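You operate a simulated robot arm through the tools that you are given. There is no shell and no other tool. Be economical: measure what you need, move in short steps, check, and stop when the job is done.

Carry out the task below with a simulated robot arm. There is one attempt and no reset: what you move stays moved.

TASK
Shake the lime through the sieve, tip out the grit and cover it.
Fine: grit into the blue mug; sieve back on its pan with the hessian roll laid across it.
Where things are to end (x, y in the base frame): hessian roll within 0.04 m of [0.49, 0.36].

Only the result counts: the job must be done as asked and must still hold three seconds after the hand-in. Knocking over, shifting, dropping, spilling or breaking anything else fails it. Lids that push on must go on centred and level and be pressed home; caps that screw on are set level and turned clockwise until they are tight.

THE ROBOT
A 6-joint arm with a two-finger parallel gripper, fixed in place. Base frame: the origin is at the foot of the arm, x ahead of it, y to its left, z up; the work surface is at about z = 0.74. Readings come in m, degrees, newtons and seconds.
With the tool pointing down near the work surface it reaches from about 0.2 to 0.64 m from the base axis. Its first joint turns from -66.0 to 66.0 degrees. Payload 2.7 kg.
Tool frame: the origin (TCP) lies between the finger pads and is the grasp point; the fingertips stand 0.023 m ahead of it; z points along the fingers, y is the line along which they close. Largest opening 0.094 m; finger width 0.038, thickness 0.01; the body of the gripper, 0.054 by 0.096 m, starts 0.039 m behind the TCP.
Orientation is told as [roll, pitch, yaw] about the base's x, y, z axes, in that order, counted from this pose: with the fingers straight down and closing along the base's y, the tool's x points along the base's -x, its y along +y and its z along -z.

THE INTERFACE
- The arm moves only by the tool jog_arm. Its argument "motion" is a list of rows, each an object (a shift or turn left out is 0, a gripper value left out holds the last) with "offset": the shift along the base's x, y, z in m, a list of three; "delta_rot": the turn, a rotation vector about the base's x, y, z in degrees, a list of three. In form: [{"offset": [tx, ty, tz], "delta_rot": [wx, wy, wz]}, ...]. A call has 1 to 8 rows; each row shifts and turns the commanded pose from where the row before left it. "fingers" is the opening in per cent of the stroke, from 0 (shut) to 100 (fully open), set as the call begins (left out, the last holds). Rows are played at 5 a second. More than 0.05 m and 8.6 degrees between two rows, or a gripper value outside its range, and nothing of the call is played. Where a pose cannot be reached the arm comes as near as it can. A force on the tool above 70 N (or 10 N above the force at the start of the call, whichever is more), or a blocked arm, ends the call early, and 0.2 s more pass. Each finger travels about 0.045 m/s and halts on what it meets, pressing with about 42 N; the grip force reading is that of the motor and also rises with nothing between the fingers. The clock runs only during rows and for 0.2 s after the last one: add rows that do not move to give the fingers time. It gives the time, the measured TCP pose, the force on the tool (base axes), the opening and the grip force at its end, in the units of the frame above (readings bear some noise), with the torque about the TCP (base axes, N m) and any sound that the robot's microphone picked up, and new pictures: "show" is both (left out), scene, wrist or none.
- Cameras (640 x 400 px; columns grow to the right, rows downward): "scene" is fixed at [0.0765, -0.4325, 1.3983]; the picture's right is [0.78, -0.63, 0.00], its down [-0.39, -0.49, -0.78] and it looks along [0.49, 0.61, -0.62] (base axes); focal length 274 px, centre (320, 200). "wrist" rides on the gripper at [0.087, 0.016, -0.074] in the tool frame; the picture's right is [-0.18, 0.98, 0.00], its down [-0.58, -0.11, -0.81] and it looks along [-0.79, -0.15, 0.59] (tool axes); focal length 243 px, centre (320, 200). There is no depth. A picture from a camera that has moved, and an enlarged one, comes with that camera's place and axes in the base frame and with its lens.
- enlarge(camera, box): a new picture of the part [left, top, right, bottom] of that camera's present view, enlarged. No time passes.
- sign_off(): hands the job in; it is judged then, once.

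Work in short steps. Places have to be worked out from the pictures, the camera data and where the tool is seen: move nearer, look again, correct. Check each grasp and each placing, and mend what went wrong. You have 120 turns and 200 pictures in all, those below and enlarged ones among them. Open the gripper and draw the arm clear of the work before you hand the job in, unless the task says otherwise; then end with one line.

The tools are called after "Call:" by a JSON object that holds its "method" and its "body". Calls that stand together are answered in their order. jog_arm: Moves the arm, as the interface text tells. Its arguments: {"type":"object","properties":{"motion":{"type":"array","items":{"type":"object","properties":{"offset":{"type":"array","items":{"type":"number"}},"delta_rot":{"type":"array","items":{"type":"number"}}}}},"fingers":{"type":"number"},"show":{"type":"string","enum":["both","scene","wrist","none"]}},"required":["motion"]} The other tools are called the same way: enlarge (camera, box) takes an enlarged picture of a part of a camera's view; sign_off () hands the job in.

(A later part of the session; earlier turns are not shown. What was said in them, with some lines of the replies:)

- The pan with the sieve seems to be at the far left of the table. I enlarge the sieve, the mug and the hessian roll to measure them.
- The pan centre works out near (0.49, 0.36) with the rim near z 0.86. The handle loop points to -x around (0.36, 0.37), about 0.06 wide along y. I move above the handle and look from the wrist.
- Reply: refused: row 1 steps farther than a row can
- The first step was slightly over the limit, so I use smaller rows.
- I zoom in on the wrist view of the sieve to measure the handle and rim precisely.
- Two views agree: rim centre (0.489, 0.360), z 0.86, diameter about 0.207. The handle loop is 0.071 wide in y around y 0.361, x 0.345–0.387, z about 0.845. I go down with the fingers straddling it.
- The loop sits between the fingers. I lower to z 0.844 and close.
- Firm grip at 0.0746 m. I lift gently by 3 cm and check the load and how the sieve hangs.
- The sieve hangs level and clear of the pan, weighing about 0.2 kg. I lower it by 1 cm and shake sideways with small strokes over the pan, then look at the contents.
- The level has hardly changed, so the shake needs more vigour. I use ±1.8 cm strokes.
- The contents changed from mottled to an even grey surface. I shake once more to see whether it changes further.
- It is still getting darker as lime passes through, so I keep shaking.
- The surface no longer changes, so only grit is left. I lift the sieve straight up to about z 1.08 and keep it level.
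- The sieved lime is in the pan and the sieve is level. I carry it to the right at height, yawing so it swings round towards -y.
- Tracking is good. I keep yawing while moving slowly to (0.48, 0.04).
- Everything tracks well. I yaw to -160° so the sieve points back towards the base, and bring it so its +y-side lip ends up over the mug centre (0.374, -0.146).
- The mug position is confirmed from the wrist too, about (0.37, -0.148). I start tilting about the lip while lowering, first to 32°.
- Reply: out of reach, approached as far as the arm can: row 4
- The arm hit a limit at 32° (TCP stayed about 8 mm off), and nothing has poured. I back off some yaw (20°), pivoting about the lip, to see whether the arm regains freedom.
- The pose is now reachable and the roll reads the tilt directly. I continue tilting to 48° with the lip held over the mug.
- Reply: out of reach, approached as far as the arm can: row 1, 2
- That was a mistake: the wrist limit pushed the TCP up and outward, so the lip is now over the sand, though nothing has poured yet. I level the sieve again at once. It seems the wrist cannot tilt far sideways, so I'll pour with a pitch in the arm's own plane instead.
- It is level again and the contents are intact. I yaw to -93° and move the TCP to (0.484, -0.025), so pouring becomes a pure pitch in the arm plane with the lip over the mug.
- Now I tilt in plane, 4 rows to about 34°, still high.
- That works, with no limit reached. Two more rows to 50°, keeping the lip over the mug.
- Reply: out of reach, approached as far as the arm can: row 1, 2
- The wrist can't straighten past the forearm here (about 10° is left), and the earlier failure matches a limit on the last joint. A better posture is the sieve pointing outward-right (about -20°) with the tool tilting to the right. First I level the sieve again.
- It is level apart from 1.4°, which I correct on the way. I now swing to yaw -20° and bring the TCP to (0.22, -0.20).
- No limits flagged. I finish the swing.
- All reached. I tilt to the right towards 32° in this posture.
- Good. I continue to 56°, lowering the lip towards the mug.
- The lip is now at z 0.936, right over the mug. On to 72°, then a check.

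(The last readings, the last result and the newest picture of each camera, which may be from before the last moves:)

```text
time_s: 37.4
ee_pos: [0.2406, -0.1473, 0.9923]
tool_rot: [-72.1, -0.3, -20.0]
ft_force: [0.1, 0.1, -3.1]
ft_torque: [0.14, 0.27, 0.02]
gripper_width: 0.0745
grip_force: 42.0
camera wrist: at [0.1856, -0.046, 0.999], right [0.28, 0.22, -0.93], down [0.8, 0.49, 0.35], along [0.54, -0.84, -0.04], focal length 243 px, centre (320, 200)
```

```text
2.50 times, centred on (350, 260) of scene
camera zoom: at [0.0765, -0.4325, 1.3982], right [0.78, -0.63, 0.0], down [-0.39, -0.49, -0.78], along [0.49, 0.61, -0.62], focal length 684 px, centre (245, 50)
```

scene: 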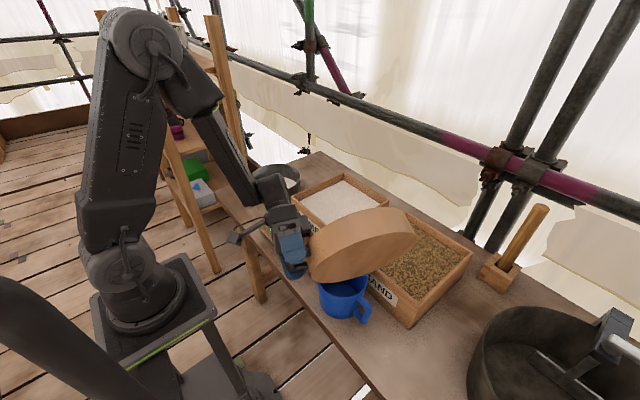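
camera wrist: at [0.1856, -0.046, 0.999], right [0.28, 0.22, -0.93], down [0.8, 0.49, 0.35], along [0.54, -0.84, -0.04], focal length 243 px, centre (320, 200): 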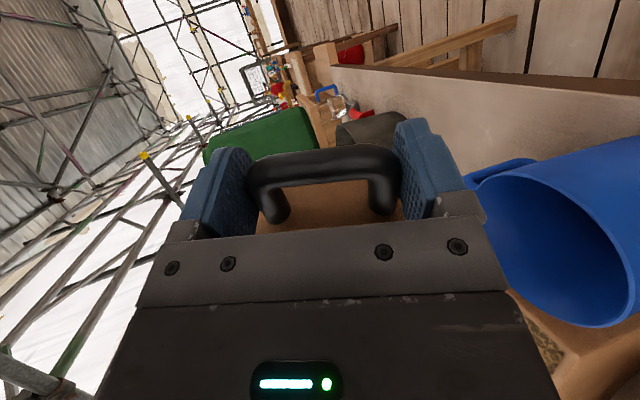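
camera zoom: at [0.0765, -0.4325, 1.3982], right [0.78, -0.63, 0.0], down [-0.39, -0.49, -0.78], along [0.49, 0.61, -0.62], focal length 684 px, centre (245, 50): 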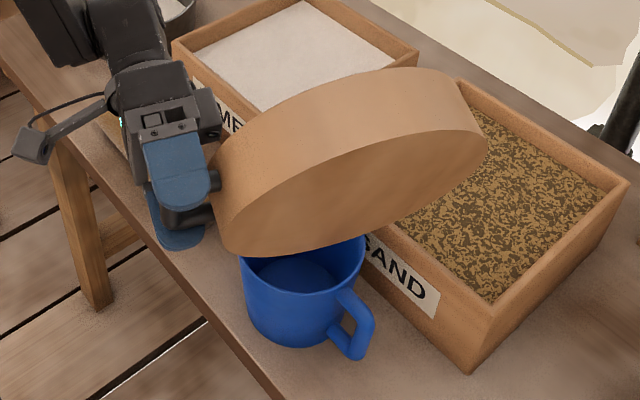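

The lip is at z 0.898 over the mug and nothing has poured yet. I go on to 96°, holding the lip in place.

Call:
{"method": "jog_arm", "body": {"motion": [{"offset": [0.0047, 0.0128, 0.0055], "delta_rot": [-7.52, 2.736, 0]}, {"offset": [0.0049, 0.0133, 0.0036], "delta_rot": [-7.52, 2.736, 0]}, {"offset": [0.005, 0.0137, 0.0016], "delta_rot": [-7.52, 2.736, 0]}, {}], "show": "scene"}}

Call:
{"method": "enlarge", "body": {"camera": "scene", "box": [240, 180, 460, 340]}}

```text
time_s: 38.4
ee_pos: [0.2565, -0.1071, 1.0028]
tool_rot: [-96.1, -0.3, -19.9]
ft_force: [0.6, -0.2, -2.3]
ft_torque: [0.14, 0.2, -0.03]
gripper_width: 0.0746
grip_force: 41.6
```

scene: 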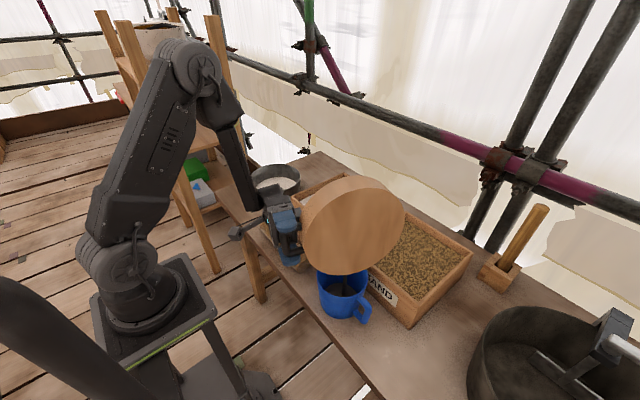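

```text
2.50 times, centred on (350, 260) of scene
camera zoom: at [0.0765, -0.4325, 1.3982], right [0.78, -0.63, 0.0], down [-0.39, -0.49, -0.78], along [0.49, 0.61, -0.62], focal length 684 px, centre (245, 50)
```

zoom: 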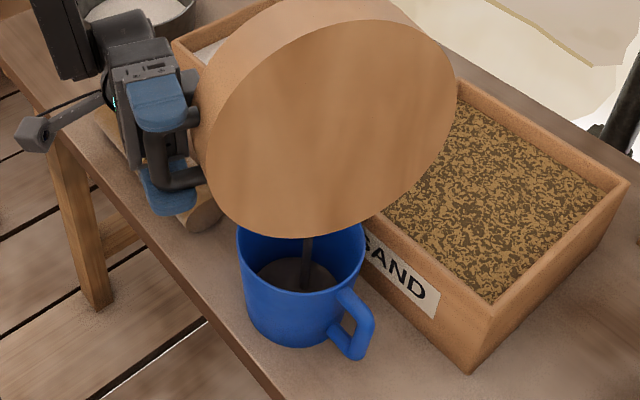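

Grit is streaming into the mug. I hold still and let it run out.

Call:
{"method": "jog_arm", "body": {"motion": [{}, {}, {}, {}, {}, {}, {}, {}], "show": "none"}}

Call:
{"method": "enlarge", "body": {"camera": "scene", "box": [240, 180, 460, 340]}}

```text
time_s: 40.2
ee_pos: [0.2556, -0.1074, 1.0041]
tool_rot: [-96.1, -0.3, -20.0]
ft_force: [1.1, -0.7, -2.0]
ft_torque: [0.16, 0.23, 0.01]
gripper_width: 0.0745
grip_force: 42.1
```

```text
2.50 times, centred on (350, 260) of scene
camera zoom: at [0.0765, -0.4325, 1.3982], right [0.78, -0.63, 0.0], down [-0.39, -0.49, -0.78], along [0.49, 0.61, -0.62], focal length 684 px, centre (245, 50)
```

zoom: 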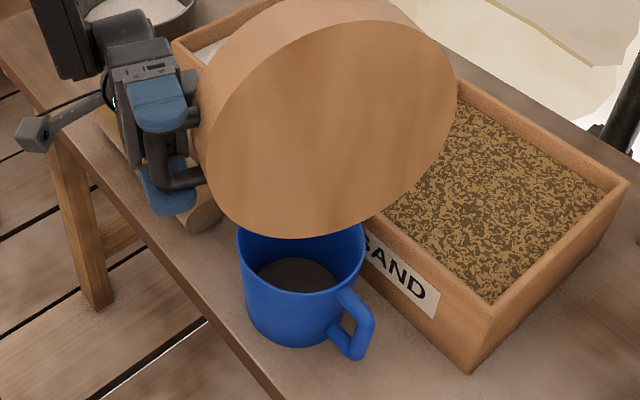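

The stream has stopped with grit in the mug. I tilt 16° further to make sure the sieve is empty.

Call:
{"method": "jog_arm", "body": {"motion": [{"offset": [0.005, 0.0137, -0.0005], "delta_rot": [-7.52, 2.736, 0]}, {"offset": [0.0049, 0.0135, -0.0025], "delta_rot": [-7.52, 2.736, 0]}, {}, {}, {}, {}, {}], "show": "none"}}

Call:
{"method": "enlarge", "body": {"camera": "scene", "box": [240, 180, 460, 340]}}

```text
time_s: 41.8
ee_pos: [0.2659, -0.0802, 1.001]
tool_rot: [-112.1, -0.3, -19.9]
ft_force: [-0.3, -0.1, -3.5]
ft_torque: [0.11, 0.26, 0.03]
gripper_width: 0.0746
grip_force: 42.1
```

```text
2.50 times, centred on (350, 260) of scene
camera zoom: at [0.0765, -0.4325, 1.3982], right [0.78, -0.63, 0.0], down [-0.39, -0.49, -0.78], along [0.49, 0.61, -0.62], focal length 684 px, centre (245, 50)
```

zoom: 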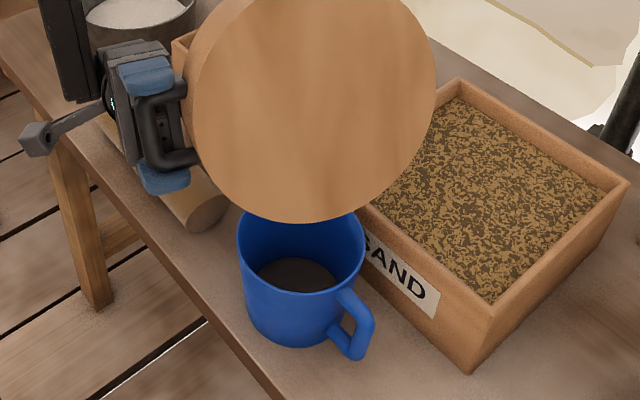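

No more grit comes. I rise and roll the sieve back to level along the reverse path.

Call:
{"method": "jog_arm", "body": {"motion": [{"offset": [-0.0033, -0.0087, 0.015], "delta_rot": [7.52, -2.736, 0]}, {"offset": [-0.0033, -0.0087, 0.015], "delta_rot": [7.52, -2.736, 0]}, {"offset": [-0.0033, -0.0087, 0.01], "delta_rot": [7.52, -2.736, 0]}, {"offset": [-0.0033, -0.0087, 0.01], "delta_rot": [7.52, -2.736, 0]}, {"offset": [-0.0033, -0.0087, 0.01], "delta_rot": [7.52, -2.736, 0]}, {"offset": [-0.0033, -0.0087, 0.005], "delta_rot": [7.52, -2.736, 0]}, {"offset": [-0.0033, -0.0087, 0.005], "delta_rot": [7.52, -2.736, 0]}], "show": "none"}}

Call:
{"method": "jog_arm", "body": {"motion": [{"offset": [-0.0033, -0.0087, 0.005], "delta_rot": [7.52, -2.736, 0]}, {"offset": [-0.0033, -0.0087, 0.005], "delta_rot": [7.52, -2.736, 0]}, {"offset": [-0.0033, -0.0087, 0], "delta_rot": [7.52, -2.736, 0]}, {"offset": [-0.0033, -0.0087, 0], "delta_rot": [7.52, -2.736, 0]}, {"offset": [-0.0033, -0.0087, 0], "delta_rot": [7.52, -2.736, 0]}, {"offset": [-0.0033, -0.0087, 0], "delta_rot": [7.52, -2.736, 0]}, {"offset": [-0.0033, -0.0087, 0], "delta_rot": [7.52, -2.736, 0]}, {}], "show": "scene"}}

```text
time_s: 43.4
ee_pos: [0.2417, -0.1418, 1.0713]
tool_rot: [-55.9, -0.3, -20.1]
ft_force: [0.1, 0.0, -2.7]
ft_torque: [0.13, 0.26, -0.01]
gripper_width: 0.0748
grip_force: 42.1
```

```text
time_s: 45.2
ee_pos: [0.2188, -0.2021, 1.0797]
tool_rot: [0.2, -0.1, -20.3]
ft_force: [-0.3, 1.5, -2.9]
ft_torque: [0.07, 0.26, 0.0]
gripper_width: 0.0745
grip_force: 41.9
```

scene: 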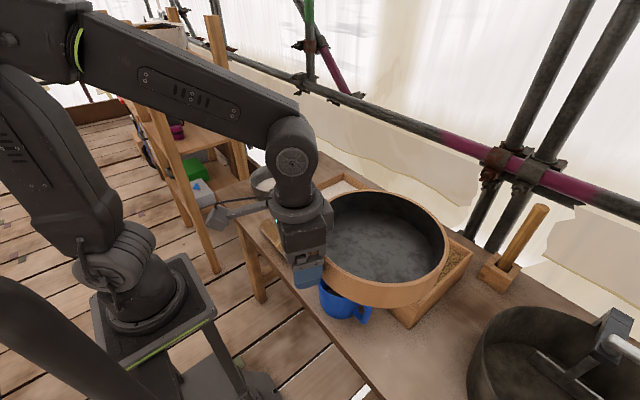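

The sieve is empty and level. I carry it back to above the pan, with yaw returning to 0.

Call:
{"method": "jog_arm", "body": {"motion": [{"offset": [0.013, 0.04, 0], "delta_rot": [0, 0, 2]}, {"offset": [0.013, 0.04, 0], "delta_rot": [0, 0, 2.5]}, {"offset": [0.013, 0.04, 0], "delta_rot": [0, 0, 2.5]}, {"offset": [0.013, 0.04, 0], "delta_rot": [0, 0, 2.5]}, {"offset": [0.013, 0.04, 0], "delta_rot": [0, 0, 2.5]}, {"offset": [0.013, 0.04, 0], "delta_rot": [0, 0, 2.5]}, {"offset": [0.013, 0.04, 0], "delta_rot": [0, 0, 2.5]}, {"offset": [0.013, 0.04, 0], "delta_rot": [0, 0, 2.5]}], "show": "none"}}

Call:
{"method": "jog_arm", "body": {"motion": [{"offset": [0.0067, 0.04, 0], "delta_rot": [0, 0, 0.5]}, {"offset": [0.0067, 0.04, 0], "delta_rot": [0, 0, 0.3]}, {"offset": [0.0067, 0.04, 0], "delta_rot": [0, 0, 0]}, {"offset": [0.0067, 0.04, 0], "delta_rot": [0, 0, 0]}, {"offset": [0.0067, 0.04, 0], "delta_rot": [0, 0, 0]}, {"offset": [0.0065, 0.043, 0], "delta_rot": [0, 0, 0]}, {}], "show": "scene"}}

```text
time_s: 47.0
ee_pos: [0.3246, 0.117, 1.0801]
tool_rot: [-0.1, 0.0, -0.8]
ft_force: [0.6, -0.9, -2.4]
ft_torque: [0.01, 0.3, 0.0]
gripper_width: 0.0748
grip_force: 42.0
```

```text
time_s: 48.6
ee_pos: [0.3646, 0.3609, 1.0792]
tool_rot: [0.0, 0.0, -0.2]
ft_force: [-0.8, -0.7, -2.2]
ft_torque: [0.04, 0.25, 0.0]
gripper_width: 0.0746
grip_force: 42.2
```

scene: 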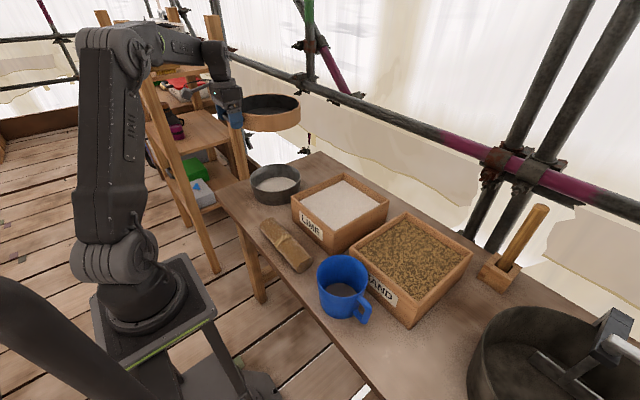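

I lower to 1.5 cm above the seat at the same x, y as at pickup.

Call:
{"method": "jog_arm", "body": {"motion": [{"offset": [-0.001, 0.0003, -0.04], "delta_rot": [0, 0, 0.2]}, {"offset": [0, 0, -0.04]}, {"offset": [0, 0, -0.04]}, {"offset": [0, 0, -0.04]}, {"offset": [0, 0, -0.03]}, {"offset": [0, 0, -0.028]}, {}], "show": "none"}}

Call:
{"method": "enlarge", "body": {"camera": "scene", "box": [220, 130, 320, 210]}}

```text
time_s: 50.2
ee_pos: [0.3623, 0.3613, 0.8613]
tool_rot: [0.0, 0.0, 0.2]
ft_force: [-0.5, 0.1, -2.1]
ft_torque: [0.01, 0.28, -0.01]
gripper_width: 0.0748
grip_force: 41.7
```

```text
5.00 times, centred on (270, 170) of scene
camera zoom: at [0.0765, -0.4325, 1.3983], right [0.78, -0.63, 0.0], down [-0.39, -0.49, -0.78], along [0.49, 0.61, -0.62], focal length 1367 px, centre (570, 350)
```

zoom: 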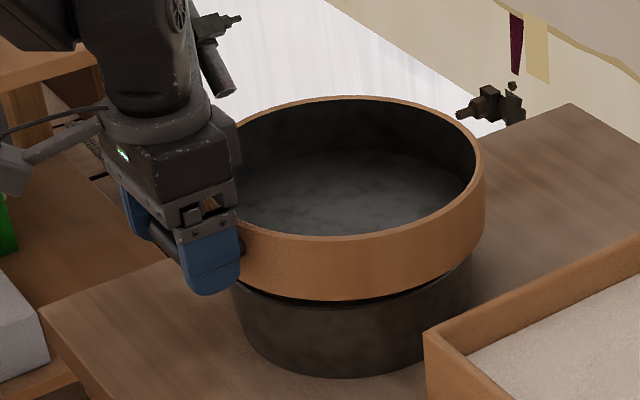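

It is aligned. I lower the last 1.6 cm in small steps and watch the force.

Call:
{"method": "jog_arm", "body": {"motion": [{"offset": [0, 0, -0.006]}, {"offset": [0, 0, -0.005]}, {"offset": [0, 0, -0.003]}, {"offset": [0, 0, -0.002]}, {}], "show": "none"}}

Call:
{"method": "enlarge", "body": {"camera": "scene", "box": [220, 130, 320, 210]}}

```text
time_s: 51.4
ee_pos: [0.3629, 0.3613, 0.8455]
tool_rot: [0.1, -0.1, 0.2]
ft_force: [-0.7, 2.7, 5.3]
ft_torque: [-0.45, -1.22, 0.25]
gripper_width: 0.0746
grip_force: 41.8
```

```text
5.00 times, centred on (270, 170) of scene
camera zoom: at [0.0764, -0.4325, 1.3983], right [0.78, -0.63, 0.0], down [-0.39, -0.49, -0.78], along [0.49, 0.61, -0.62], focal length 1367 px, centre (570, 350)
```

zoom: 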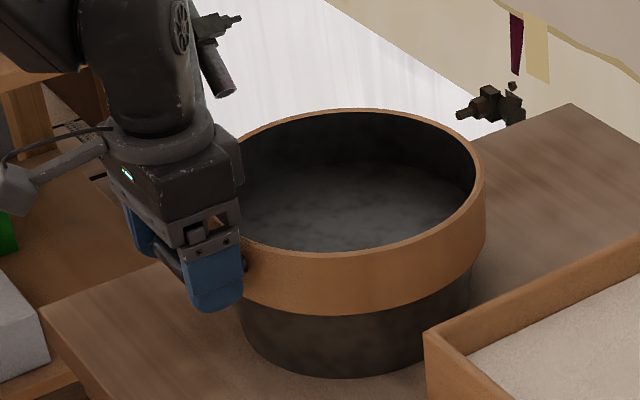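

Contact is reached (about +7 N) and the sieve looks seated. I open the fingers.

Call:
{"method": "jog_arm", "body": {"motion": [{}, {}, {}], "fingers": 100, "show": "wrist"}}

Call:
{"method": "jog_arm", "body": {"motion": [{"offset": [0, 0, 0.03]}, {"offset": [0, 0, 0.04]}, {"offset": [0, 0, 0.04]}, {"offset": [-0.003, 0.01, 0.04]}, {"offset": [0, 0, 0.035]}, {}], "show": "wrist"}}

Call:
{"method": "enlarge", "body": {"camera": "scene", "box": [220, 140, 320, 210]}}

```text
time_s: 52.2
ee_pos: [0.3616, 0.3604, 0.8471]
tool_rot: [0.0, 0.1, 0.1]
ft_force: [0.2, -0.2, 0.5]
ft_torque: [-0.01, -0.01, 0.02]
gripper_width: 0.0941
grip_force: 0.1
camera wrist: at [0.2753, 0.3768, 0.9203], right [0.18, 0.98, 0.0], down [0.58, -0.11, 0.81], along [0.79, -0.15, -0.59], focal length 243 px, centre (320, 200)
```

wrist: 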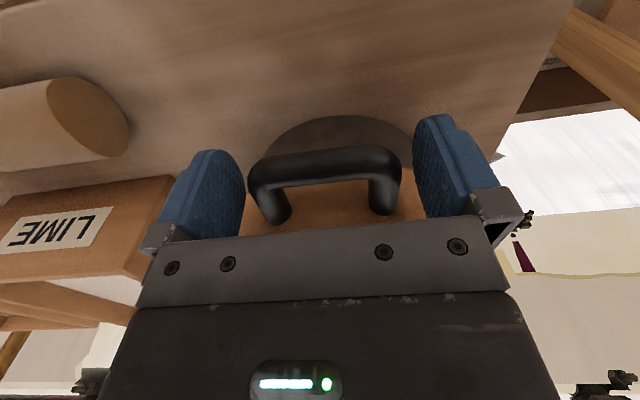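

```text
time_s: 53.6
ee_pos: [0.3576, 0.372, 1.0324]
tool_rot: [0.0, 0.0, 0.2]
ft_force: [0.3, 0.5, 0.3]
ft_torque: [0.01, 0.0, 0.0]
gripper_width: 0.0941
grip_force: 0.0
camera wrist: at [0.2719, 0.3866, 1.1066], right [0.18, 0.98, 0.0], down [0.58, -0.11, 0.81], along [0.79, -0.15, -0.59], focal length 243 px, centre (320, 200)
```

wrist: 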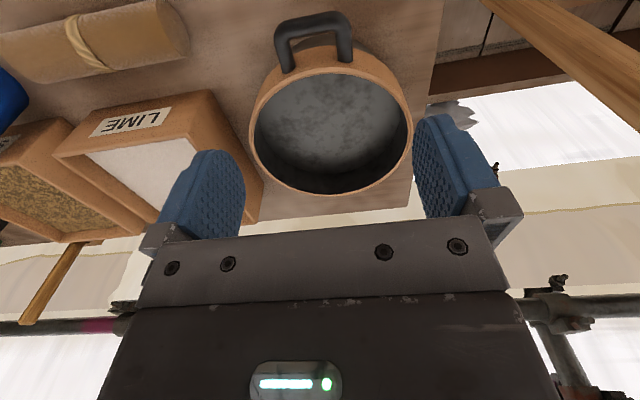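

```text
5.71 times, centred on (270, 175) of scene
camera zoom: at [0.0765, -0.4325, 1.3983], right [0.78, -0.63, 0.0], down [-0.39, -0.49, -0.78], along [0.49, 0.61, -0.62], focal length 1563 px, centre (606, 343)
```

zoom: 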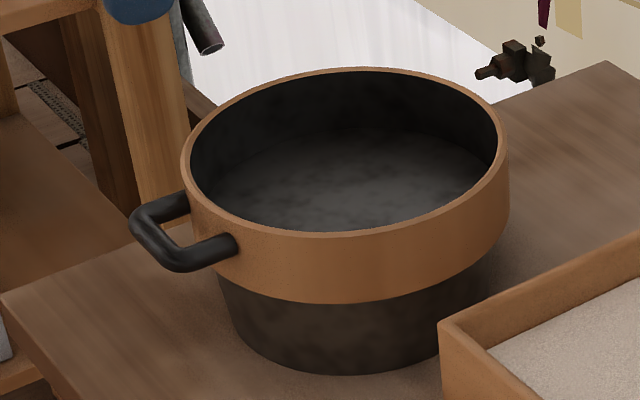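

The sieve sits just as it did originally. Next is the hessian roll: I move above it, yawing +90° so the fingers close across it.

Call:
{"method": "jog_arm", "body": {"motion": [{"offset": [0, -0.035, 0], "delta_rot": [0, 0, 8]}, {"offset": [0, -0.035, 0], "delta_rot": [0, 0, 8]}, {"offset": [0, -0.035, 0], "delta_rot": [0, 0, 8]}, {"offset": [0, -0.035, 0], "delta_rot": [0, 0, 8]}, {"offset": [0, -0.035, 0], "delta_rot": [0, 0, 8]}, {"offset": [0, -0.035, 0], "delta_rot": [0, 0, 8]}, {"offset": [0, -0.035, 0], "delta_rot": [0, 0, 8]}, {"offset": [0, -0.037, 0], "delta_rot": [0, 0, 8]}], "show": "none"}}

Call:
{"method": "jog_arm", "body": {"motion": [{"offset": [0, 0, -0.01], "delta_rot": [0, 0, 8]}, {"offset": [0, 0, -0.01], "delta_rot": [0, 0, 8]}, {"offset": [0, 0, -0.01], "delta_rot": [0, 0, 8]}, {"delta_rot": [0, 0, 1.8]}, {}], "show": "both"}}

```text
time_s: 55.4
ee_pos: [0.3599, 0.0882, 1.0314]
tool_rot: [-0.1, 0.0, 64.2]
ft_force: [-0.6, 0.3, -0.7]
ft_torque: [-0.02, 0.01, -0.01]
gripper_width: 0.0938
grip_force: 0.1
```

```text
time_s: 56.6
ee_pos: [0.3593, 0.0893, 1.0008]
tool_rot: [0.0, 0.0, 90.1]
ft_force: [-0.4, -0.3, 0.5]
ft_torque: [-0.03, -0.01, -0.03]
gripper_width: 0.094
grip_force: 0.2
camera wrist: at [0.343, 0.0022, 1.0752], right [-0.98, 0.18, 0.0], down [0.11, 0.58, 0.81], along [0.15, 0.79, -0.59], focal length 243 px, centre (320, 200)
```

scene: 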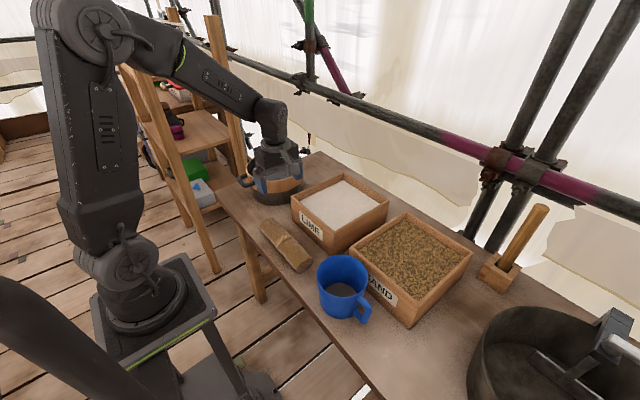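
wrist: 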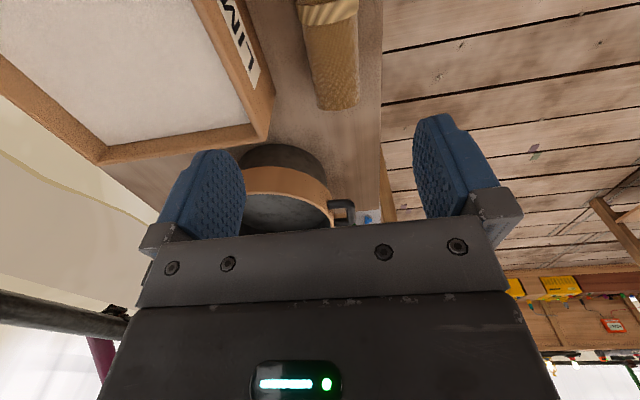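

The roll axis runs along y at x about 0.353, centre y about 0.087, diameter about 0.05 and length about 0.21. I descend partway to check centring.

Call:
{"method": "jog_arm", "body": {"motion": [{"offset": [-0.006, -0.002, -0.04]}, {"offset": [0, 0, -0.04]}, {"offset": [0, 0, -0.04]}, {"offset": [0, 0, -0.03]}, {}], "show": "both"}}

Call:
{"method": "enlarge", "body": {"camera": "scene", "box": [230, 170, 350, 290]}}

```text
time_s: 57.8
ee_pos: [0.3542, 0.0888, 0.8496]
tool_rot: [0.1, 0.0, 90.0]
ft_force: [0.1, 0.3, 0.3]
ft_torque: [0.0, 0.02, -0.06]
gripper_width: 0.0939
grip_force: 0.1
camera wrist: at [0.337, 0.0006, 0.9247], right [-0.98, 0.18, 0.0], down [0.11, 0.58, 0.81], along [0.15, 0.79, -0.59], focal length 243 px, centre (320, 200)
```

scene: 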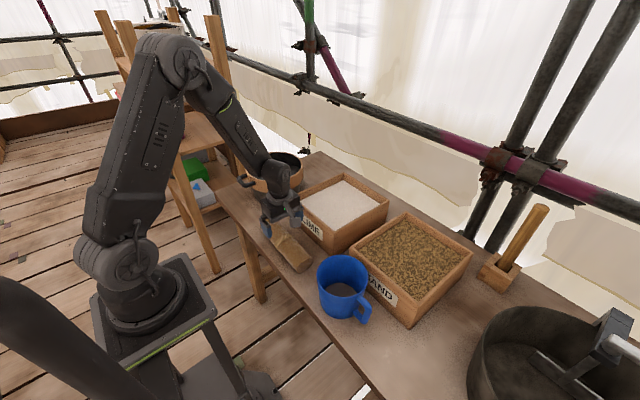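
wrist: 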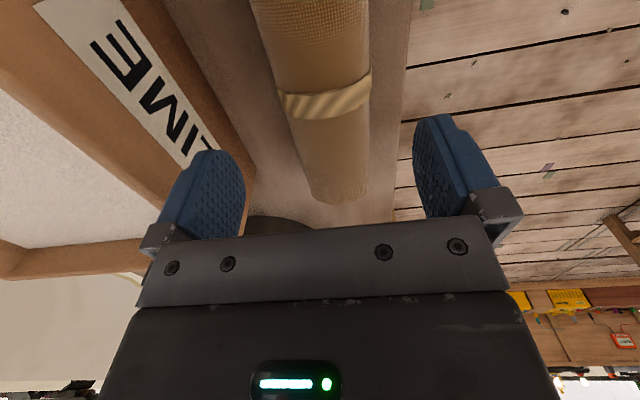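

```text
3.33 times, centred on (290, 230) of scene
camera zoom: at [0.0765, -0.4325, 1.3983], right [0.78, -0.63, 0.0], down [-0.39, -0.49, -0.78], along [0.49, 0.61, -0.62], focal length 912 px, centre (420, 100)
```

zoom: 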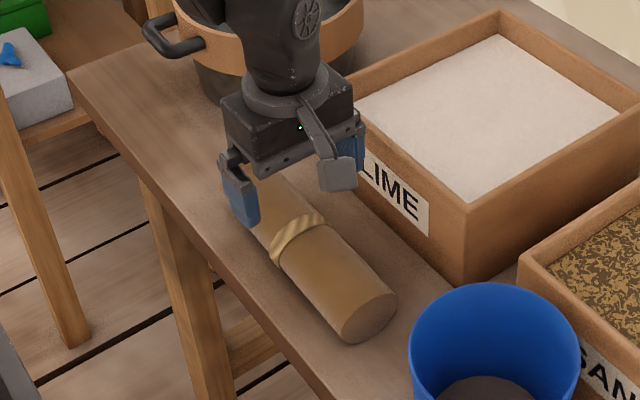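

The roll is centred between the fingers, with about 3 cm clear to the lime box. I descend to z 0.771 and grasp.

Call:
{"method": "jog_arm", "body": {"motion": [{"offset": [0, -0.002, -0.03]}, {"offset": [0, 0, -0.03]}, {"offset": [0, 0, -0.018]}, {}], "show": "none"}}

Call:
{"method": "jog_arm", "body": {"motion": [{}, {}, {}, {}, {}], "fingers": 0, "show": "wrist"}}

Call:
{"method": "enlarge", "body": {"camera": "scene", "box": [230, 170, 350, 290]}}

```text
time_s: 58.8
ee_pos: [0.353, 0.0865, 0.7738]
tool_rot: [0.1, 0.1, 90.0]
ft_force: [-0.7, -0.2, -0.4]
ft_torque: [0.03, 0.0, -0.03]
gripper_width: 0.0938
grip_force: 0.1
```

```text
time_s: 60.0
ee_pos: [0.3524, 0.0864, 0.7727]
tool_rot: [0.0, 0.0, 90.0]
ft_force: [-1.2, 0.0, -0.4]
ft_torque: [-0.23, 0.11, -0.13]
gripper_width: 0.0561
grip_force: 41.9
camera wrist: at [0.3365, -0.0012, 0.847], right [-0.98, 0.18, 0.0], down [0.11, 0.58, 0.81], along [0.15, 0.79, -0.59], focal length 243 px, centre (320, 200)
```

wrist: 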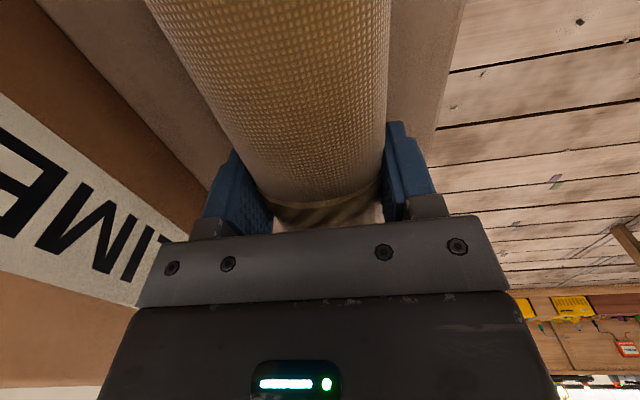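

```text
3.33 times, centred on (290, 230) of scene
camera zoom: at [0.0765, -0.4325, 1.3983], right [0.78, -0.63, 0.0], down [-0.39, -0.49, -0.78], along [0.49, 0.61, -0.62], focal length 912 px, centre (420, 100)
```

zoom: 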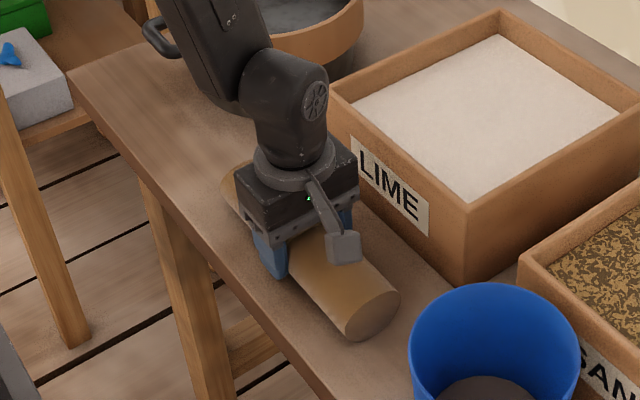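

Gripped at 0.056 m across the band. I lift it straight up and check.

Call:
{"method": "jog_arm", "body": {"motion": [{"offset": [0, 0, 0.02]}, {"offset": [0, 0, 0.04]}, {"offset": [0, 0, 0.04]}, {"offset": [0, 0, 0.04]}, {"offset": [0, 0, 0.04]}, {"offset": [0, 0, 0.04]}, {}], "show": "both"}}

Call:
{"method": "enlarge", "body": {"camera": "scene", "box": [200, 90, 320, 210]}}

```text
time_s: 61.6
ee_pos: [0.3543, 0.0863, 0.9936]
tool_rot: [0.1, 0.0, 90.0]
ft_force: [-0.3, -0.1, -3.3]
ft_torque: [0.02, 0.02, -0.02]
gripper_width: 0.0557
grip_force: 41.7
camera wrist: at [0.3379, -0.0015, 1.0676], right [-0.98, 0.18, 0.0], down [0.11, 0.58, 0.81], along [0.15, 0.79, -0.59], focal length 243 px, centre (320, 200)
```

scene: 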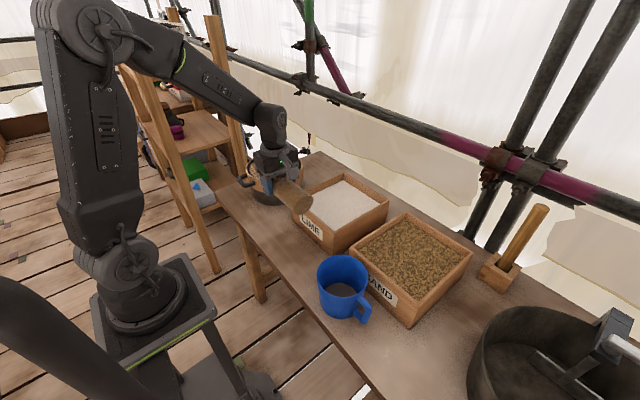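
wrist: 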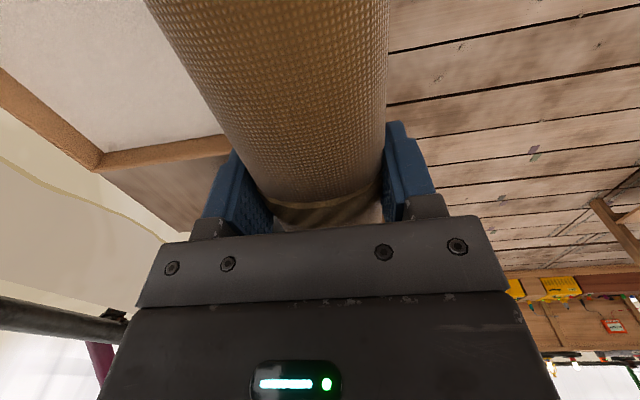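

```text
3.33 times, centred on (260, 150) of scene
camera zoom: at [0.0765, -0.4325, 1.3983], right [0.78, -0.63, 0.0], down [-0.39, -0.49, -0.78], along [0.49, 0.61, -0.62], focal length 912 px, centre (520, 367)
```

zoom: 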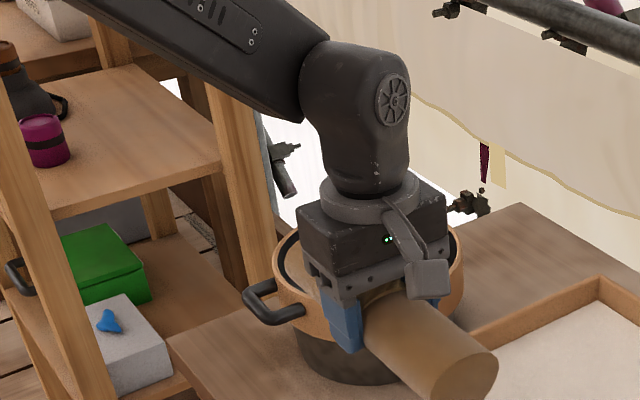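

It hangs level. I carry it over the sieve to TCP (0.490, 0.358), since the roll centre sits about 3 mm beyond the TCP in +y.

Call:
{"method": "jog_arm", "body": {"motion": [{"offset": [0.017, 0.034, 0]}, {"offset": [0.017, 0.034, 0]}, {"offset": [0.017, 0.034, 0]}, {"offset": [0.017, 0.034, 0]}, {"offset": [0.017, 0.034, 0]}, {"offset": [0.017, 0.034, 0]}, {"offset": [0.017, 0.034, 0]}, {"offset": [0.017, 0.034, 0]}], "show": "none"}}

Call:
{"method": "jog_arm", "body": {"motion": [{"offset": [0, 0, -0.03]}, {"offset": [0, 0, -0.03]}, {}], "show": "both"}}

Call:
{"method": "enlarge", "body": {"camera": "scene", "box": [220, 130, 320, 210]}}

```text
time_s: 63.4
ee_pos: [0.4904, 0.3583, 0.9934]
tool_rot: [0.1, 0.0, 90.1]
ft_force: [0.8, -1.0, -2.3]
ft_torque: [-0.01, -0.03, 0.0]
gripper_width: 0.0557
grip_force: 42.1
```

```text
time_s: 64.2
ee_pos: [0.4891, 0.3583, 0.9321]
tool_rot: [0.1, 0.0, 90.0]
ft_force: [-0.1, 0.2, -3.3]
ft_torque: [-0.01, 0.02, 0.02]
gripper_width: 0.0559
grip_force: 41.6
camera wrist: at [0.4727, 0.2713, 1.0066], right [-0.98, 0.18, 0.0], down [0.11, 0.58, 0.81], along [0.15, 0.79, -0.59], focal length 243 px, centre (320, 200)
```

scene: 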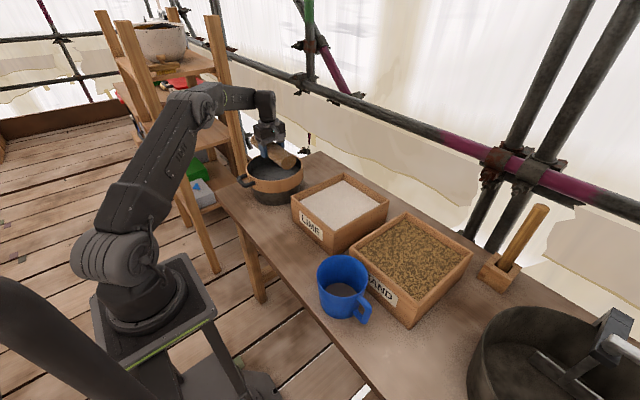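
wrist: 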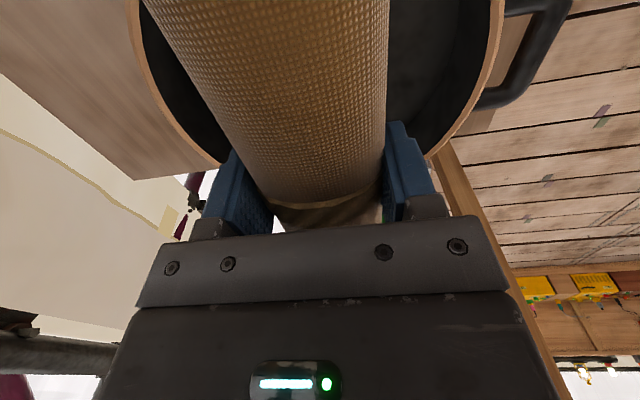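

```text
5.00 times, centred on (270, 170) of scene
camera zoom: at [0.0765, -0.4325, 1.3983], right [0.78, -0.63, 0.0], down [-0.39, -0.49, -0.78], along [0.49, 0.61, -0.62], focal length 1367 px, centre (570, 350)
```

zoom: 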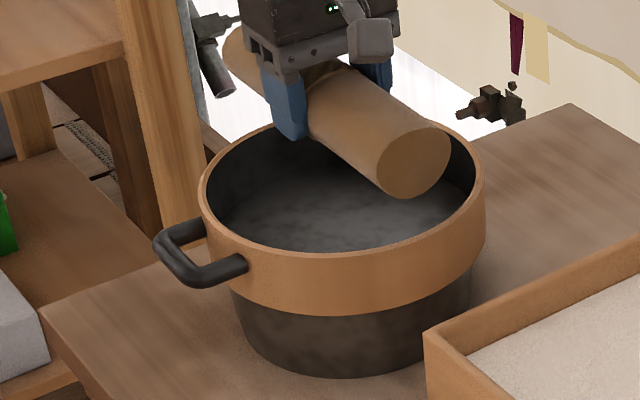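

The roll spans y 0.256 to 0.461 (about 0.205 long), barely wider than the sieve opening. I offset it to x 0.470, where the chord is shorter, nudge it 2 mm in y, and lower to just above the rim.

Call:
{"method": "jog_arm", "body": {"motion": [{"offset": [-0.01, 0.001, 0]}, {"offset": [-0.009, 0.001, -0.01]}, {"offset": [0, 0, -0.018]}, {}], "show": "wrist"}}

Call:
{"method": "enlarge", "body": {"camera": "scene", "box": [230, 135, 310, 195]}}

```text
time_s: 65.2
ee_pos: [0.4704, 0.3598, 0.9054]
tool_rot: [0.1, 0.0, 90.1]
ft_force: [0.9, -0.1, -2.4]
ft_torque: [-0.01, -0.02, 0.01]
gripper_width: 0.056
grip_force: 41.9
camera wrist: at [0.4538, 0.2725, 0.9791], right [-0.98, 0.18, 0.0], down [0.11, 0.58, 0.81], along [0.15, 0.79, -0.59], focal length 243 px, centre (320, 200)
```

wrist: 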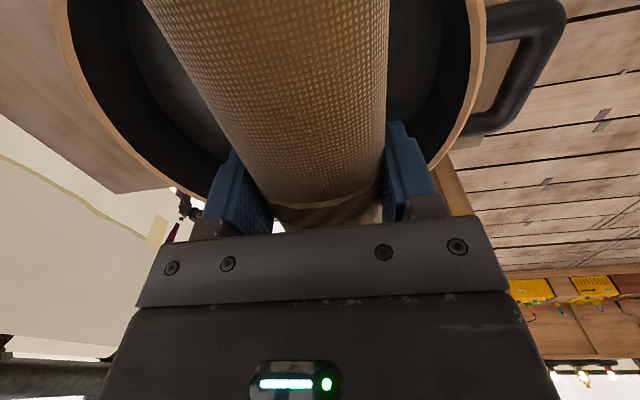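

```text
6.67 times, centred on (270, 165) of scene
camera zoom: at [0.0765, -0.4325, 1.3983], right [0.78, -0.63, 0.0], down [-0.39, -0.49, -0.78], along [0.49, 0.61, -0.62], focal length 1823 px, centre (653, 433)
```

zoom: 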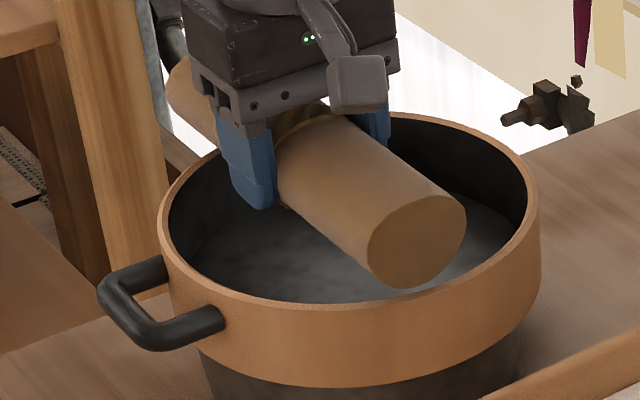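

Both ends overlap the rim: they sit at y 0.257 and 0.463, against a rim chord of about 0.264 to 0.457. I lower the last centimetre or so in small steps.

Call:
{"method": "jog_arm", "body": {"motion": [{"offset": [0, 0, -0.005]}, {"offset": [0, 0, -0.003]}, {"offset": [0, 0, -0.002]}, {}], "show": "none"}}

Call:
{"method": "enlarge", "body": {"camera": "scene", "box": [230, 135, 310, 195]}}

```text
time_s: 66.2
ee_pos: [0.4707, 0.359, 0.8962]
tool_rot: [0.0, 0.0, 90.1]
ft_force: [0.1, -0.2, -2.7]
ft_torque: [0.01, 0.01, -0.01]
gripper_width: 0.0559
grip_force: 41.8
```

```text
6.67 times, centred on (270, 165) of scene
camera zoom: at [0.0765, -0.4325, 1.3983], right [0.78, -0.63, 0.0], down [-0.39, -0.49, -0.78], along [0.49, 0.61, -0.62], focal length 1823 px, centre (653, 433)
```

zoom: 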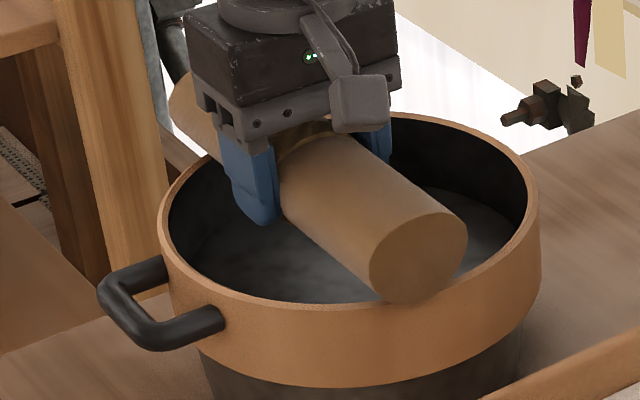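

No contact yet, and the near end clearly overhangs the rim. I keep lowering in small steps.

Call:
{"method": "jog_arm", "body": {"motion": [{"offset": [0, 0, -0.002]}, {"offset": [0, 0, -0.001]}, {"offset": [0, 0, -0.001]}, {}], "show": "none"}}

Call:
{"method": "jog_arm", "body": {"motion": [{"offset": [0, 0, -0.001]}, {"offset": [0, 0, -0.001]}, {}], "show": "none"}}

Call:
{"method": "enlarge", "body": {"camera": "scene", "box": [230, 135, 310, 195]}}

```text
time_s: 67.2
ee_pos: [0.4709, 0.3595, 0.8944]
tool_rot: [0.0, 0.0, 90.0]
ft_force: [-4.2, -1.6, 16.7]
ft_torque: [-1.27, 0.63, -0.19]
gripper_width: 0.0555
grip_force: 41.8
```

```text
time_s: 68.0
ee_pos: [0.471, 0.3589, 0.8933]
tool_rot: [-0.3, -0.2, 90.0]
ft_force: [-9.5, -6.9, 35.0]
ft_torque: [-1.07, 1.08, -0.05]
gripper_width: 0.0558
grip_force: 42.1
```

```text
6.67 times, centred on (270, 165) of scene
camera zoom: at [0.0757, -0.433, 1.3981], right [0.78, -0.63, 0.0], down [-0.39, -0.49, -0.78], along [0.49, 0.61, -0.62], focal length 1823 px, centre (653, 433)
```

zoom: 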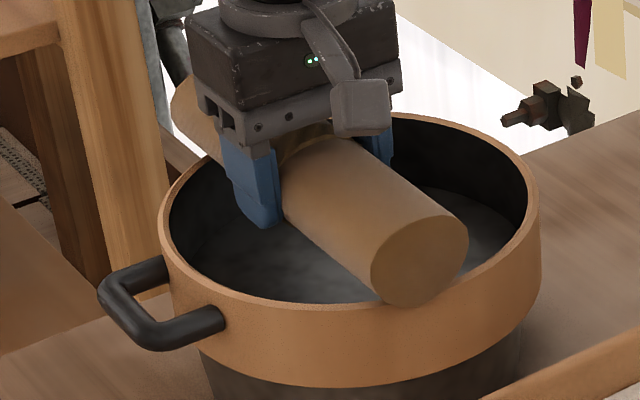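

Firm contact, pressing at about 35 N now. I back off about 2 mm to relieve the load before releasing.

Call:
{"method": "jog_arm", "body": {"motion": [{"offset": [0, 0, 0.001]}, {"offset": [0, 0, 0.001]}, {}], "show": "none"}}

```text
time_s: 68.8
ee_pos: [0.4706, 0.3595, 0.8941]
tool_rot: [-0.1, -0.1, 90.0]
ft_force: [0.9, 0.4, 22.5]
ft_torque: [-0.44, 0.55, 0.03]
gripper_width: 0.0557
grip_force: 42.0
```

Call:
{"method": "jog_arm", "body": {"motion": [{"offset": [0, 0, 0.001]}, {"offset": [0, 0, 0.0005]}, {}], "show": "none"}}

```text
time_s: 69.6
ee_pos: [0.4715, 0.3607, 0.8928]
tool_rot: [-0.1, -0.2, 89.9]
ft_force: [4.0, 2.3, 11.8]
ft_torque: [1.49, -0.48, -0.3]
gripper_width: 0.0555
grip_force: 41.9
```

About 12 N of press remains; one more millimetre, then I open.

Call:
{"method": "jog_arm", "body": {"motion": [{"offset": [0, 0, 0.001]}, {}], "show": "none"}}

Call:
{"method": "jog_arm", "body": {"motion": [{}, {}, {}, {}, {}], "fingers": 100, "show": "both"}}

Call:
{"method": "enlarge", "body": {"camera": "scene", "box": [230, 135, 310, 195]}}

```text
time_s: 70.2
ee_pos: [0.4701, 0.3588, 0.8934]
tool_rot: [0.1, -0.1, 89.9]
ft_force: [4.4, 3.1, 5.6]
ft_torque: [1.03, -0.34, -0.31]
gripper_width: 0.056
grip_force: 41.7
```

```text
time_s: 71.4
ee_pos: [0.4696, 0.36, 0.8943]
tool_rot: [0.0, 0.0, 90.0]
ft_force: [0.2, 0.0, -0.1]
ft_torque: [-0.01, -0.01, 0.0]
gripper_width: 0.0942
grip_force: 0.0
camera wrist: at [0.4538, 0.2724, 0.968], right [-0.98, 0.18, 0.0], down [0.11, 0.58, 0.81], along [0.15, 0.79, -0.59], focal length 243 px, centre (320, 200)
```

scene: 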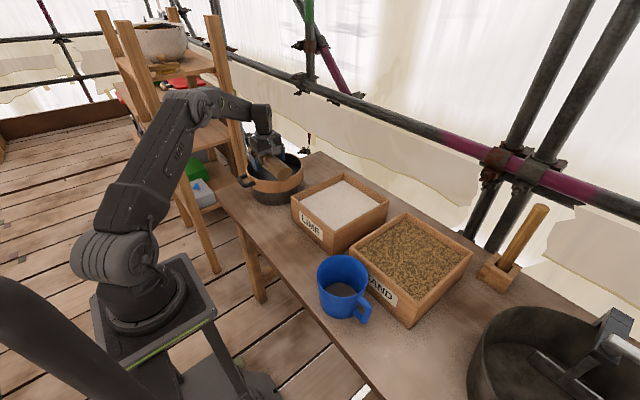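
wrist: 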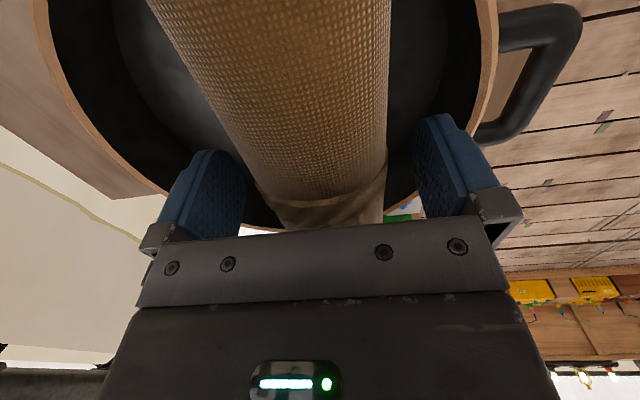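

```text
6.67 times, centred on (270, 165) of scene
camera zoom: at [0.0765, -0.4325, 1.3983], right [0.78, -0.63, 0.0], down [-0.39, -0.49, -0.78], along [0.49, 0.61, -0.62], focal length 1823 px, centre (653, 433)
```

zoom: 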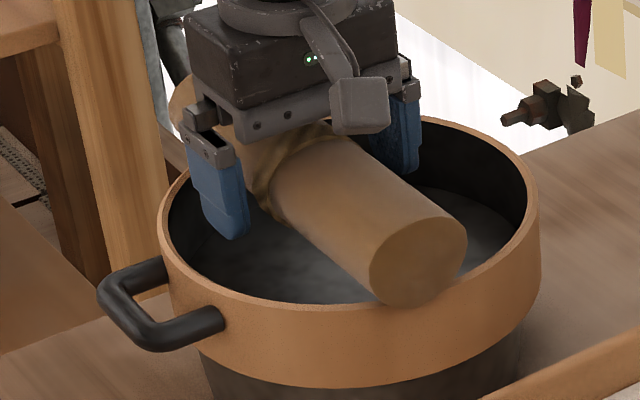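

The roll is released and rests across the rim. I withdraw straight up and then check from above.

Call:
{"method": "jog_arm", "body": {"motion": [{"offset": [0, 0, 0.02]}, {"offset": [0, 0, 0.03]}, {"offset": [0, 0, 0.04]}, {"offset": [0, 0, 0.04]}, {"offset": [-0.03, -0.035, 0.01]}, {"offset": [-0.03, -0.035, 0.01]}, {"offset": [-0.03, -0.035, 0.01]}, {}], "show": "both"}}

Call:
{"method": "enlarge", "body": {"camera": "scene", "box": [225, 140, 315, 207]}}

Call:
{"method": "enlarge", "body": {"camera": "scene", "box": [240, 200, 480, 340]}}

```text
time_s: 73.2
ee_pos: [0.3796, 0.2533, 1.0556]
tool_rot: [-0.1, 0.0, 89.9]
ft_force: [0.5, 1.1, 0.2]
ft_torque: [0.0, 0.0, -0.01]
gripper_width: 0.0941
grip_force: 0.0
camera wrist: at [0.3629, 0.167, 1.1293], right [-0.98, 0.19, 0.0], down [0.11, 0.58, 0.81], along [0.15, 0.79, -0.59], focal length 243 px, centre (320, 200)
```

scene: 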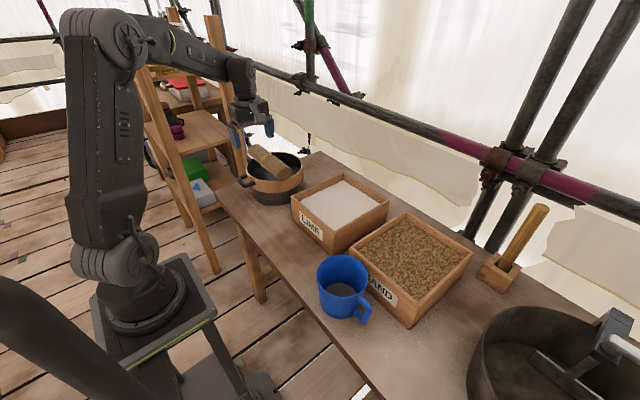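
wrist: 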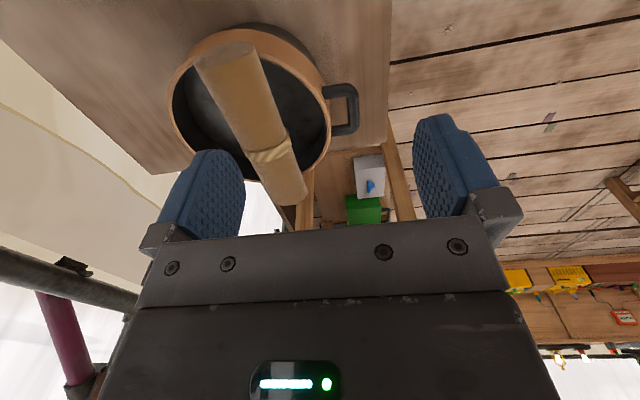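

```text
5.97 times, centred on (270, 174) of scene
camera zoom: at [0.0764, -0.4325, 1.3983], right [0.78, -0.63, 0.0], down [-0.39, -0.49, -0.78], along [0.49, 0.61, -0.62], focal length 1632 px, centre (618, 358)
```

zoom: 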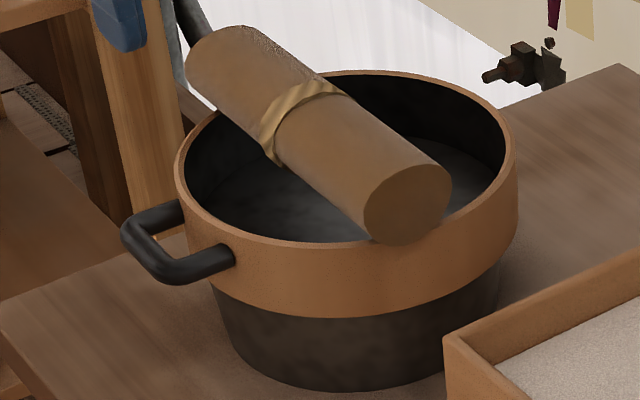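

```text
2.67 times, centred on (360, 270) of scene
camera zoom: at [0.0764, -0.4325, 1.3983], right [0.78, -0.63, 0.0], down [-0.39, -0.49, -0.78], along [0.49, 0.61, -0.62], focal length 729 px, centre (213, 13)
```

zoom: 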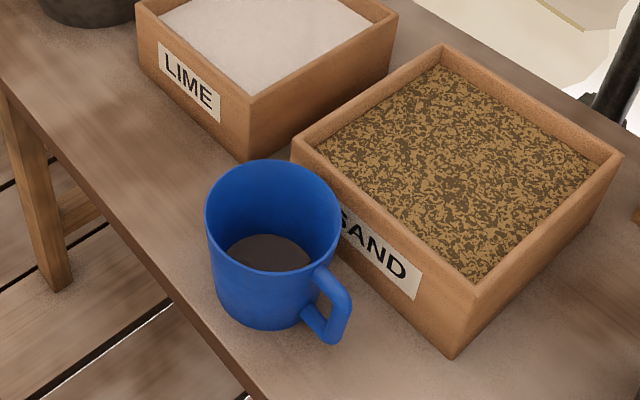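

The roll lies level across both sides of the rim, the grit is in the mug, and nothing is spilled. I draw the arm clear and check that it all stays put.

Call:
{"method": "jog_arm", "body": {"motion": [{"offset": [0, -0.03, 0.03]}, {"offset": [0, -0.03, 0.03]}, {"offset": [0, -0.03, 0.03]}, {}, {}, {}, {}, {}], "show": "none"}}

Call:
{"method": "enlarge", "body": {"camera": "scene", "box": [225, 140, 315, 207]}}

```text
time_s: 75.0
ee_pos: [0.3799, 0.1636, 1.1443]
tool_rot: [0.0, 0.1, 90.1]
ft_force: [0.1, 0.8, -0.1]
ft_torque: [0.0, -0.02, 0.0]
gripper_width: 0.0941
grip_force: 0.1
```

```text
5.97 times, centred on (270, 174) of scene
camera zoom: at [0.0765, -0.4325, 1.3983], right [0.78, -0.63, 0.0], down [-0.39, -0.49, -0.78], along [0.49, 0.61, -0.62], focal length 1632 px, centre (618, 358)
```

zoom: 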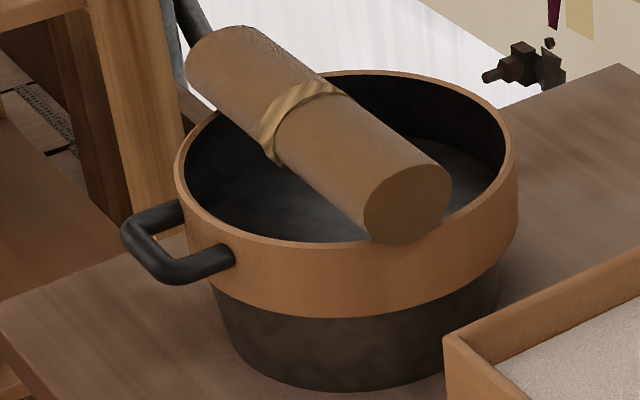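

Nothing has moved, so I hand the job in.

Call:
{"method": "sign_off", "body": {}}

```text
The job is handed in.
```

The lime is sieved into the pan, the grit is in the blue mug, and the sieve is back on its pan with the hessian roll across it at about (0.47, 0.36), 0.02 m from the target; no spills seen and nothing else seen to move.
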